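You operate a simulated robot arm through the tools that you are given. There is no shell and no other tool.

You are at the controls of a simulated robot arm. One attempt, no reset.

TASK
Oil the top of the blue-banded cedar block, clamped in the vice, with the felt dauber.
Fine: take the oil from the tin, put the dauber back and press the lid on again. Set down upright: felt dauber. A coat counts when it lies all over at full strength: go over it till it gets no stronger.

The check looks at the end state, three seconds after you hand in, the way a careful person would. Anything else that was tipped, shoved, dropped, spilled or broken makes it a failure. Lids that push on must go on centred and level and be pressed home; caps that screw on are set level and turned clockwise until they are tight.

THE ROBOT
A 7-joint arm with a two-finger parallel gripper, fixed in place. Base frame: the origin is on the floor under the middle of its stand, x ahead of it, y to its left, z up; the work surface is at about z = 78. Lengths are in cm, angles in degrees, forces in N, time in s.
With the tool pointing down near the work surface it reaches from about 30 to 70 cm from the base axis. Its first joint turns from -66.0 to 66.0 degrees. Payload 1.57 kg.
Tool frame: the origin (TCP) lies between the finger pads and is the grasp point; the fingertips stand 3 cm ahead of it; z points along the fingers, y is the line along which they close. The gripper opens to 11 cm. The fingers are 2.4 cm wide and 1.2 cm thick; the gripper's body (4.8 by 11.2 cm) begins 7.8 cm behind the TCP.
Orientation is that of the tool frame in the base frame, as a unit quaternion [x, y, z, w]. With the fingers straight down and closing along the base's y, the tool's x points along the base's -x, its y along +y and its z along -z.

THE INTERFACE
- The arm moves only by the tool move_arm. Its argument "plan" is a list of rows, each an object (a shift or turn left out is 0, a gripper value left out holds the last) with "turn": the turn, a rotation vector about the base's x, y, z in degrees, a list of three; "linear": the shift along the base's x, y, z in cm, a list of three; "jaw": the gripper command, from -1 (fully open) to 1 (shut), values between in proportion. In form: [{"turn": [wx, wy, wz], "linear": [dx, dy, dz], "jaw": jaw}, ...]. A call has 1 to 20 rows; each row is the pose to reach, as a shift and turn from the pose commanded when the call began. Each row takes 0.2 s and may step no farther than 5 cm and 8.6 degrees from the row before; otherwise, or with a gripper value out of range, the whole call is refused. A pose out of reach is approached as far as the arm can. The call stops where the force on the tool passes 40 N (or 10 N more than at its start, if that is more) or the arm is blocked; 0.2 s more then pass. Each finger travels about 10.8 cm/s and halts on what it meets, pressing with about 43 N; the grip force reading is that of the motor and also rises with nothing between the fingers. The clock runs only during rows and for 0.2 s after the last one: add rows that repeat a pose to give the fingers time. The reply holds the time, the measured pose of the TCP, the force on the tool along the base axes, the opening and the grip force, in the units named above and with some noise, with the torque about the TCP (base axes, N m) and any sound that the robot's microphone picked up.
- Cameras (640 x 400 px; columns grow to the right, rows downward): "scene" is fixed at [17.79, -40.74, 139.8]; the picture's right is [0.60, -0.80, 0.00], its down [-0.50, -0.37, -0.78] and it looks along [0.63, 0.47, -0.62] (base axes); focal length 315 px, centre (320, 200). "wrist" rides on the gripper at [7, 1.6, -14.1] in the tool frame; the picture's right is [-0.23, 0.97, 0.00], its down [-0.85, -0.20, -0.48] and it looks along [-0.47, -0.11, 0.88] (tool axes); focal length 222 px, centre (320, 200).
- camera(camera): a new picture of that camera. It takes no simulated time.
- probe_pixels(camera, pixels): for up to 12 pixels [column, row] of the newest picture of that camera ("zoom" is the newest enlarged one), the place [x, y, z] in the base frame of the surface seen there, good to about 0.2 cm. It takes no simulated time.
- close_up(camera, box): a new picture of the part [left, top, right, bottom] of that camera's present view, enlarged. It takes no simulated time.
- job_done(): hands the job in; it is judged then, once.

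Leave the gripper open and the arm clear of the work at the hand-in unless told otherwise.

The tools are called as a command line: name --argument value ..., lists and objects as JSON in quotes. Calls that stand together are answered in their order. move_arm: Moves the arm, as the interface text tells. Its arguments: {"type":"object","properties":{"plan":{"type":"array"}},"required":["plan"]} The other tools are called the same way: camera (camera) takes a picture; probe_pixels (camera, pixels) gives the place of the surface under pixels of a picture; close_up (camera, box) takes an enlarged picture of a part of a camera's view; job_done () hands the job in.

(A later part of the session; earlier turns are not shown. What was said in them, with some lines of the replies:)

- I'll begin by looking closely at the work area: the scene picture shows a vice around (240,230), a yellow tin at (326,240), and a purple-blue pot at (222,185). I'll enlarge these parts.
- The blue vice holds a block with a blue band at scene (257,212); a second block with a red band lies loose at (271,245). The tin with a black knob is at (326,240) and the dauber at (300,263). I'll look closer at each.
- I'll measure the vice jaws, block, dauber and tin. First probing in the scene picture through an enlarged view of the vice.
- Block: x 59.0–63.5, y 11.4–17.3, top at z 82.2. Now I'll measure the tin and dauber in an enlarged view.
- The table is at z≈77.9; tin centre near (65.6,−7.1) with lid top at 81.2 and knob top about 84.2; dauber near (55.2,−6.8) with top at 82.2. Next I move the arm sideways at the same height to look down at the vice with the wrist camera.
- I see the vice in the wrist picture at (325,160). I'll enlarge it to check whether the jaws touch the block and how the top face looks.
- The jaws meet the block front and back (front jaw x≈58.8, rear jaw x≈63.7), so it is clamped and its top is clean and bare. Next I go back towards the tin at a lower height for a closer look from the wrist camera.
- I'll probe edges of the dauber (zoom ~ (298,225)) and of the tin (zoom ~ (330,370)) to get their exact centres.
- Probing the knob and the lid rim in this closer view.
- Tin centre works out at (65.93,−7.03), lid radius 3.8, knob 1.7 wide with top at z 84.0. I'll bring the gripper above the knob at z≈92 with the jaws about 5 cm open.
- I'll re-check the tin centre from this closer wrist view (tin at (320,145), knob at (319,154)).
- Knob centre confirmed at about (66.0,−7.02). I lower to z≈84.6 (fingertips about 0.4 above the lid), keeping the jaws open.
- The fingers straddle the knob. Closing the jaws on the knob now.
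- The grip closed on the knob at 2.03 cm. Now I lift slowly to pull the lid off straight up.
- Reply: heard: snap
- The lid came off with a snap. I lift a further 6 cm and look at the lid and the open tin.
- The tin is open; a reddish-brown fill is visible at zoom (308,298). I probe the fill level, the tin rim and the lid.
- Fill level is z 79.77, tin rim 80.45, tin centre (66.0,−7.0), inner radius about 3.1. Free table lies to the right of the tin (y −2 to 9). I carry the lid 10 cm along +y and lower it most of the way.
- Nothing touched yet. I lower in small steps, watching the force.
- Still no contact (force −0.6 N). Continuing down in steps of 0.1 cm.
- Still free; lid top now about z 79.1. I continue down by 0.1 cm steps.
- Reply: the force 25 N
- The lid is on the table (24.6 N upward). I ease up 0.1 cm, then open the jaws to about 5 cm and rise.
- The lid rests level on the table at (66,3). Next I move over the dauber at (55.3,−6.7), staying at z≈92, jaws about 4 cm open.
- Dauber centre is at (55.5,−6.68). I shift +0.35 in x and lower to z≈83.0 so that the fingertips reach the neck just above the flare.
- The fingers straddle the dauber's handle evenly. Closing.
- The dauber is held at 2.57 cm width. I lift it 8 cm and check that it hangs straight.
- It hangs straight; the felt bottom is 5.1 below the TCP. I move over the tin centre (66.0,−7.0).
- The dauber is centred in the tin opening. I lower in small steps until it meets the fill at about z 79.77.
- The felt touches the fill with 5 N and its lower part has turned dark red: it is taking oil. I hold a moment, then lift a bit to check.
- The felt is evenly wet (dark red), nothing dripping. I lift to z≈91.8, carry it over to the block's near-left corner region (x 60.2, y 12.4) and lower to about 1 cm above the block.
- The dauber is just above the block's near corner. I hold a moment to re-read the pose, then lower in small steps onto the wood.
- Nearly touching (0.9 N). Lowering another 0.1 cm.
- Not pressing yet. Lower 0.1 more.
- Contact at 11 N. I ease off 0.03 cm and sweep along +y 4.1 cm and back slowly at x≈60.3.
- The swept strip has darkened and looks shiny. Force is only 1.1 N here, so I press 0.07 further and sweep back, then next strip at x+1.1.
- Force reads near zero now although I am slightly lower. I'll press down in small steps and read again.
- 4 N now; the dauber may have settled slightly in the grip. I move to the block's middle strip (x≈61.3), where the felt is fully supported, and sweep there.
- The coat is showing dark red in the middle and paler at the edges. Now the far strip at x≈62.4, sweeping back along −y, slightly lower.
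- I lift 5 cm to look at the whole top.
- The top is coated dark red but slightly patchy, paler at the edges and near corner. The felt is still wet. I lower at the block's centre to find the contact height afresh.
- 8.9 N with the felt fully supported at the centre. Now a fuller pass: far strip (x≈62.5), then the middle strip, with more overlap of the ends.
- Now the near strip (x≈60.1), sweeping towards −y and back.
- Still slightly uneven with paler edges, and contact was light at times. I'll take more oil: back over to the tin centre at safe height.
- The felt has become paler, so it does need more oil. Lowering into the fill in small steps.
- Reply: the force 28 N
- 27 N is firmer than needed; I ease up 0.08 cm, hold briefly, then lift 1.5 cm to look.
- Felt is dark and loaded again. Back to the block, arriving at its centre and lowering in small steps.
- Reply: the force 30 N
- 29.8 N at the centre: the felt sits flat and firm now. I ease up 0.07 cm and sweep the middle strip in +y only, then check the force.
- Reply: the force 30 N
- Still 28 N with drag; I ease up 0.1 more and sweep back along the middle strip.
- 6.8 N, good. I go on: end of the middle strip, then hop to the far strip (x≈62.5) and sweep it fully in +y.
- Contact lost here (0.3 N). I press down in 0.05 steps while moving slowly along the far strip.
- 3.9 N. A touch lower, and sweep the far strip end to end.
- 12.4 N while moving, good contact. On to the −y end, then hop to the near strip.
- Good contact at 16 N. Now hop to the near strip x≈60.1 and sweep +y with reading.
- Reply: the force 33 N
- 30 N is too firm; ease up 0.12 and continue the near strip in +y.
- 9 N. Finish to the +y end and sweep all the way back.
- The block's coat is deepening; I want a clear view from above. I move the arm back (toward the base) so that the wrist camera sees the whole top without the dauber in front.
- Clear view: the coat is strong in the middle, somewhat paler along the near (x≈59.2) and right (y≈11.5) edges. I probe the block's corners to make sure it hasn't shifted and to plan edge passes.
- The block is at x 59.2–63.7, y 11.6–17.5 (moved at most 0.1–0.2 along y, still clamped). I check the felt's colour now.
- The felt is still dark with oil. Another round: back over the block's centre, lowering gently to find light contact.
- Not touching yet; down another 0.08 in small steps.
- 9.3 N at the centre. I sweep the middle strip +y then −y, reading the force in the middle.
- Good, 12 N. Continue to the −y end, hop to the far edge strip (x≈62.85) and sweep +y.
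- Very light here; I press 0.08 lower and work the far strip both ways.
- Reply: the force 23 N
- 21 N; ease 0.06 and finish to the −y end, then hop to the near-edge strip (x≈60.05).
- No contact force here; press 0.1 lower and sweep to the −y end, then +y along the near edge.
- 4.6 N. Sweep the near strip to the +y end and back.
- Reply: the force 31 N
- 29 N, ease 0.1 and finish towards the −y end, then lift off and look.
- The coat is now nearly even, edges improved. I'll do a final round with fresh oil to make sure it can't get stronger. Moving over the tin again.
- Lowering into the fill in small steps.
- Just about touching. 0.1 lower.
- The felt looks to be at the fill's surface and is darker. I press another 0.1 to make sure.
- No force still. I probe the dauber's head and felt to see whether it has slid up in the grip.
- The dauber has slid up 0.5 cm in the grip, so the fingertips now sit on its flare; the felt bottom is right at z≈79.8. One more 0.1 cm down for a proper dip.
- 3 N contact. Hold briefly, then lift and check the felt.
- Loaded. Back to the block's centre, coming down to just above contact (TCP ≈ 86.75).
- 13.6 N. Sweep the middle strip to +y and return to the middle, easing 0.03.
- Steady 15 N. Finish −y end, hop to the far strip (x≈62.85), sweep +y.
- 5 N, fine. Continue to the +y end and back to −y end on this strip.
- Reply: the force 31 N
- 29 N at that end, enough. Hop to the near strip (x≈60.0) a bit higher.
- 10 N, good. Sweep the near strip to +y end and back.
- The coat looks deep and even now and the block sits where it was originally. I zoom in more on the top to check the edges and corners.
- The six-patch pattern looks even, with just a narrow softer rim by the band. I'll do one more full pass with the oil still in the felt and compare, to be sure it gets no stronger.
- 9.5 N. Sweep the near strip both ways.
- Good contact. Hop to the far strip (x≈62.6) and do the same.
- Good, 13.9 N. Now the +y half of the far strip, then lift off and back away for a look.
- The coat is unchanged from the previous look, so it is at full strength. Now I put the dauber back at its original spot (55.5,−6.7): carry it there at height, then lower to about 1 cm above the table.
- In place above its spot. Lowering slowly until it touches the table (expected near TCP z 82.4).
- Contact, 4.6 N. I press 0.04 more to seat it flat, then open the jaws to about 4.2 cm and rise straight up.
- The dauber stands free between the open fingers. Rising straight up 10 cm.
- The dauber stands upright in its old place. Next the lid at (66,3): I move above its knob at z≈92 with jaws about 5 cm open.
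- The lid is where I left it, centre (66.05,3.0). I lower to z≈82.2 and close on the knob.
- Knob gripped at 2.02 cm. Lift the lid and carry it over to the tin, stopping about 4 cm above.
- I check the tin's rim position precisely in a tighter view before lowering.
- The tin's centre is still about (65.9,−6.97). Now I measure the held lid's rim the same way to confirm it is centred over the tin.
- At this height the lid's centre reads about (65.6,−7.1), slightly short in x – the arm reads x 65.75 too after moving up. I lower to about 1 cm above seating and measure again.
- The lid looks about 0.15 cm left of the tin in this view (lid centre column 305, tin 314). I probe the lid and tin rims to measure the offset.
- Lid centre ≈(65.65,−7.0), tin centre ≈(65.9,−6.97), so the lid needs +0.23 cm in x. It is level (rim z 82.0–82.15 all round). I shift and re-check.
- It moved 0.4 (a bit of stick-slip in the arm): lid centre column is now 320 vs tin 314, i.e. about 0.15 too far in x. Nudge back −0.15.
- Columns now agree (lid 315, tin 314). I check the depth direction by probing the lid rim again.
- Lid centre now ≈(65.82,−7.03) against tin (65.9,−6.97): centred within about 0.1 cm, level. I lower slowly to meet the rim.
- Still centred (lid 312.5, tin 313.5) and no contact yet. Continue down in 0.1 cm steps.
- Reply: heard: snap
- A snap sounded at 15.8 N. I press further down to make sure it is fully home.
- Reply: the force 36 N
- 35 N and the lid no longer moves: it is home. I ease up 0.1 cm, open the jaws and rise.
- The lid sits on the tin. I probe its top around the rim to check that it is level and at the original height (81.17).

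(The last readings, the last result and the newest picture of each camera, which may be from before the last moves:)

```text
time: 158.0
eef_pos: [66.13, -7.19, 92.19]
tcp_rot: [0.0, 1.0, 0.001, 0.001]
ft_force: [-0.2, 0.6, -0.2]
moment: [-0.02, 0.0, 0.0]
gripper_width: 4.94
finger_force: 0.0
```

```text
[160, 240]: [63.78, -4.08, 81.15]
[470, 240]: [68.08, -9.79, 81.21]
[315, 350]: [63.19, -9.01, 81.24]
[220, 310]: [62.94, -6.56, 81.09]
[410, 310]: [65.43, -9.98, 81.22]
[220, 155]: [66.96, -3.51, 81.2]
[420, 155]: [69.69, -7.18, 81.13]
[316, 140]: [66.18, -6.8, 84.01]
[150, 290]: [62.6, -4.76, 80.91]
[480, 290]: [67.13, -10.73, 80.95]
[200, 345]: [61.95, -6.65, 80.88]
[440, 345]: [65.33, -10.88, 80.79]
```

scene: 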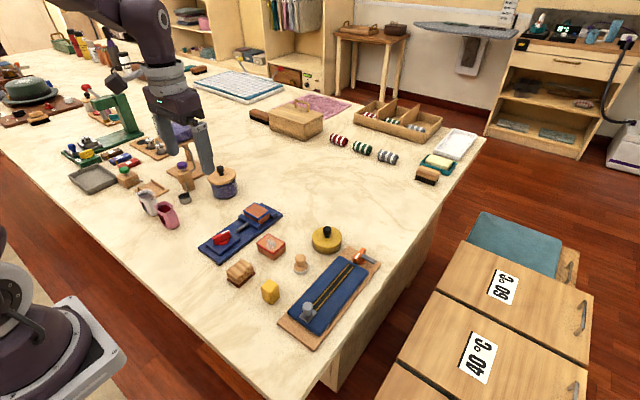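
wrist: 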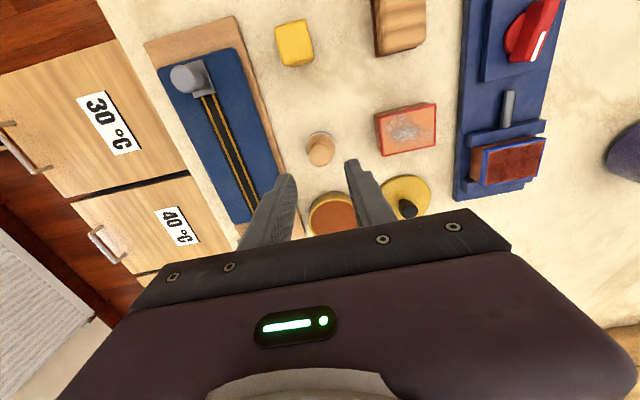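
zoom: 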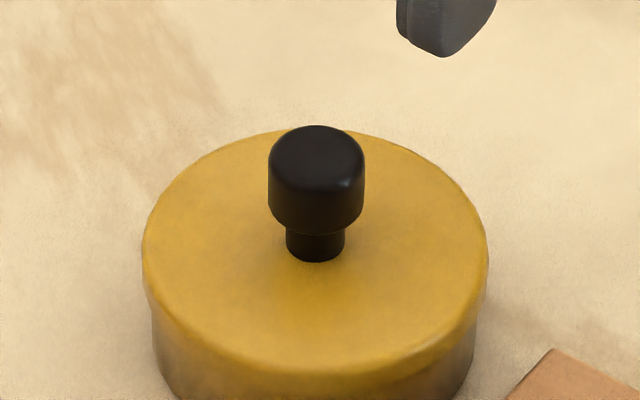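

The lid top reads 81.1–81.25 all round: level, centred and at its original height. I retreat the arm up to its starting area with the gripper open and check the whole scene.

move_arm --plan '[{"linear": [0, 0, 3], "jaw": 0.1}, {"linear": [-2, 0, 6], "jaw": -0.3}, {"linear": [-5, 0.5, 9], "jaw": -0.7}, {"linear": [-9, 1, 12], "jaw": -1}, {"linear": [-13, 1.5, 14], "jaw": -1}, {"linear": [-17, 2, 15.5], "jaw": -1}, {"linear": [-19, 2, 15.5], "jaw": -1}, {"linear": [-19, 2, 15.5], "jaw": -1}]'

camera --camera "scene"

camera --camera "wrist"

close_up --camera "scene" --box '[190, 190, 380, 320]'

close_up --camera "scene" --box '[240, 195, 280, 227]'

```text
refused: row 4 steps farther than a row can; nothing moved
```

```text
taken
```

scene: 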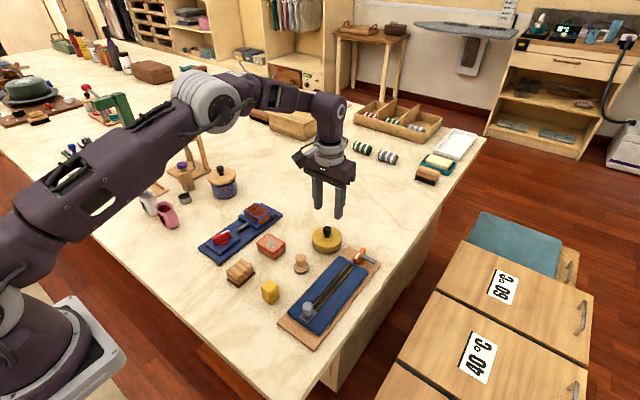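

```text
taken
```

wrist: 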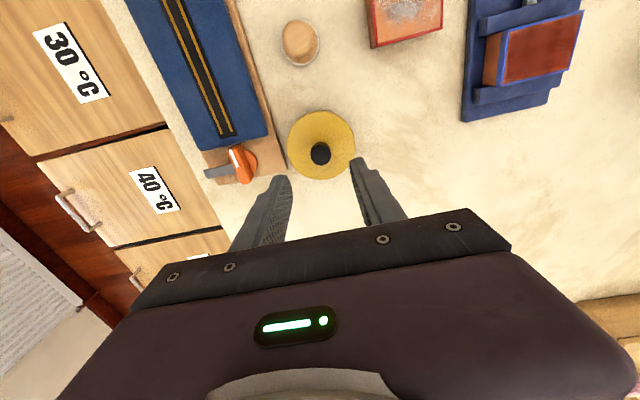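

```text
3.08 times, centred on (285, 255) of scene
```

zoom: 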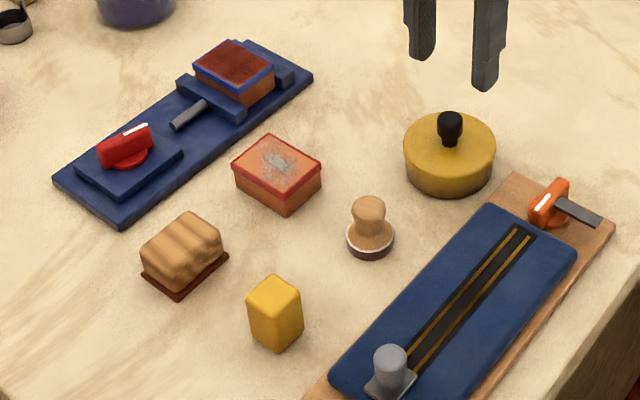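

```text
12.50 times, centred on (260, 211) of scene
```

zoom: 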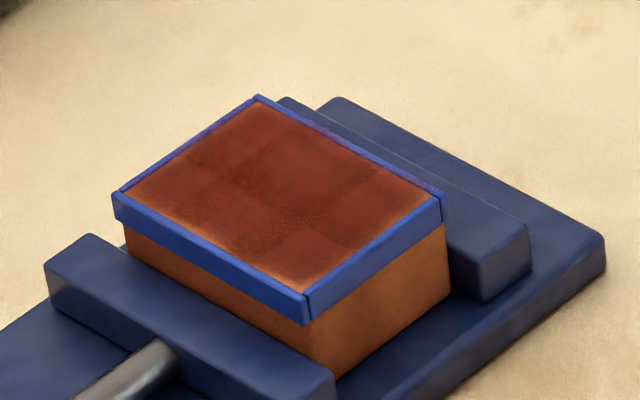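

That plan was refused (one step was 5.02 cm). Everything looks in order; I repeat the retreat with smaller steps, ending in a pose from which the wrist camera sees the vice.

move_arm --plan '[{"linear": [0, 0, 3], "jaw": 0.1}, {"linear": [-1.5, 0.5, 6], "jaw": -0.3}, {"linear": [-4.5, 2, 8], "jaw": -0.7}, {"linear": [-7.5, 4, 9.5], "jaw": -1}, {"linear": [-10.5, 7, 9.5], "jaw": -1}, {"linear": [-13, 10.5, 9.5], "jaw": -1}, {"linear": [-14.5, 14.5, 9.5], "jaw": -1}, {"linear": [-15, 18.5, 9.5], "jaw": -1}, {"linear": [-15, 20, 9.5], "jaw": -1}, {"linear": [-15, 20, 9.5], "jaw": -1}]'

camera --camera "wrist"

close_up --camera "wrist" --box '[290, 130, 370, 210]'

close_up --camera "scene" --box '[235, 190, 350, 280]'

```text
time: 160.2
eef_pos: [51.01, 12.89, 101.82]
tcp_rot: [0.0, 1.0, 0.0, 0.0]
ft_force: [0.0, 0.0, -0.3]
moment: [-0.02, -0.03, 0.02]
gripper_width: 10.99
finger_force: 0.1
```

```text
taken
```

wrist: 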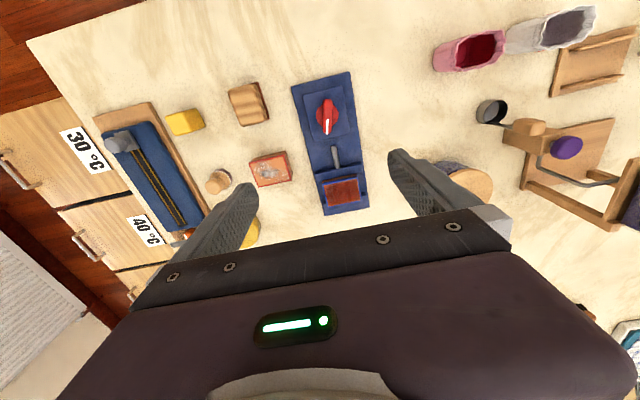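

```text
5.00 times, centred on (330, 170) of wrist
```

zoom: 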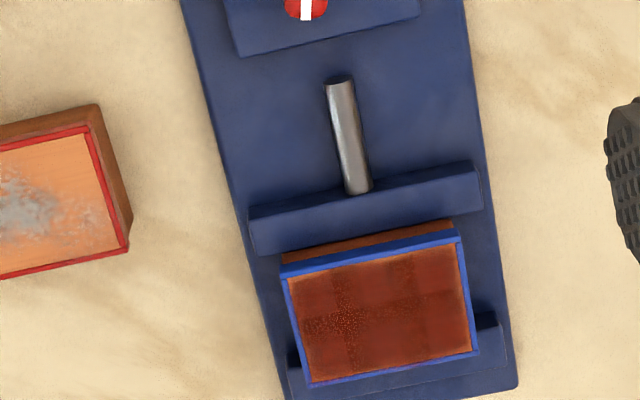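

```text
4.44 times, centred on (292, 235) of scene
```

zoom: 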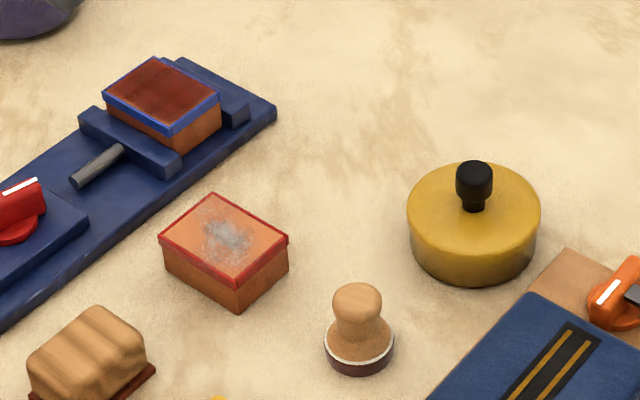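

The 3×2 patch pattern with overlapping darker seams is visible. I zoom once more to compare the patches' strength.

close_up --camera "wrist" --box '[318, 172, 364, 212]'

close_up --camera "scene" --box '[244, 200, 274, 222]'

```text
10.00 times, centred on (341, 192) of wrist
```

zoom: 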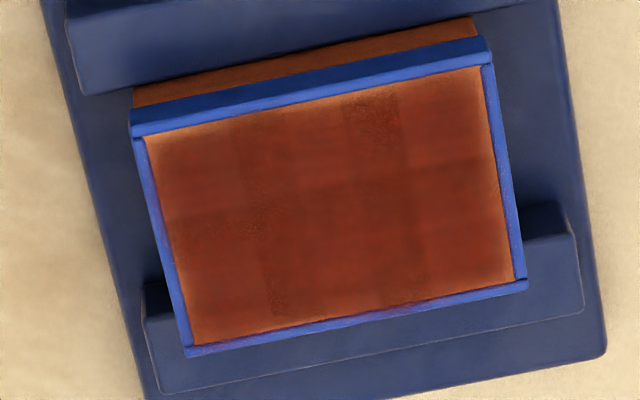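

```text
16.00 times, centred on (259, 211) of scene
```

zoom: 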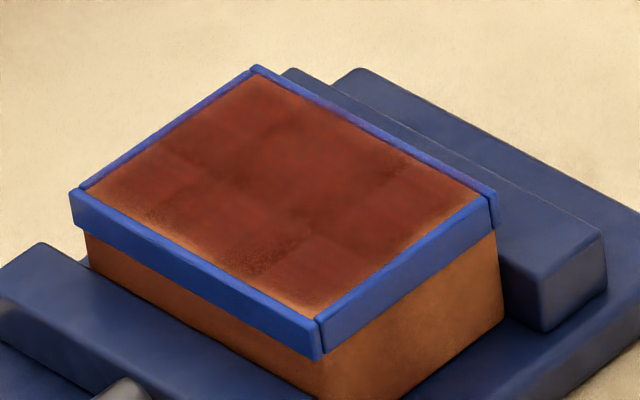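

All six patches show the same deep red, with the same narrow soft rim all round. The block is still clamped and the dauber stands upright in its place. The lid is on, centred and level. The gripper is open and clear at z≈102. Handing in.

job_done

```text
The job is handed in.
```

I oiled the top of the blue-banded block, put the dauber back and pressed the lid on again. The job is handed in; I have not seen the check's result.

- **Coat:** I loaded the dauber from the tin three times and went over the whole top in repeated passes. The last pass made no visible difference. The colour is an even deep red, with only a narrow softer rim along the band. I took that rim to be how the coat is drawn, since it did not change with more passes.
- **Block:** It is still clamped in the vice. It slid about 0.1 to 0.2 cm in the jaws while I was rubbing and ended close to where it started.
- **Dauber:** It stands upright at its original spot.
- **Tin:** The lid snapped on and I pressed it to 35 N. It is centred, level and back at its original height.

I saw no drips on the table and nothing else looked moved. The gripper is open and the arm is clear of the work.
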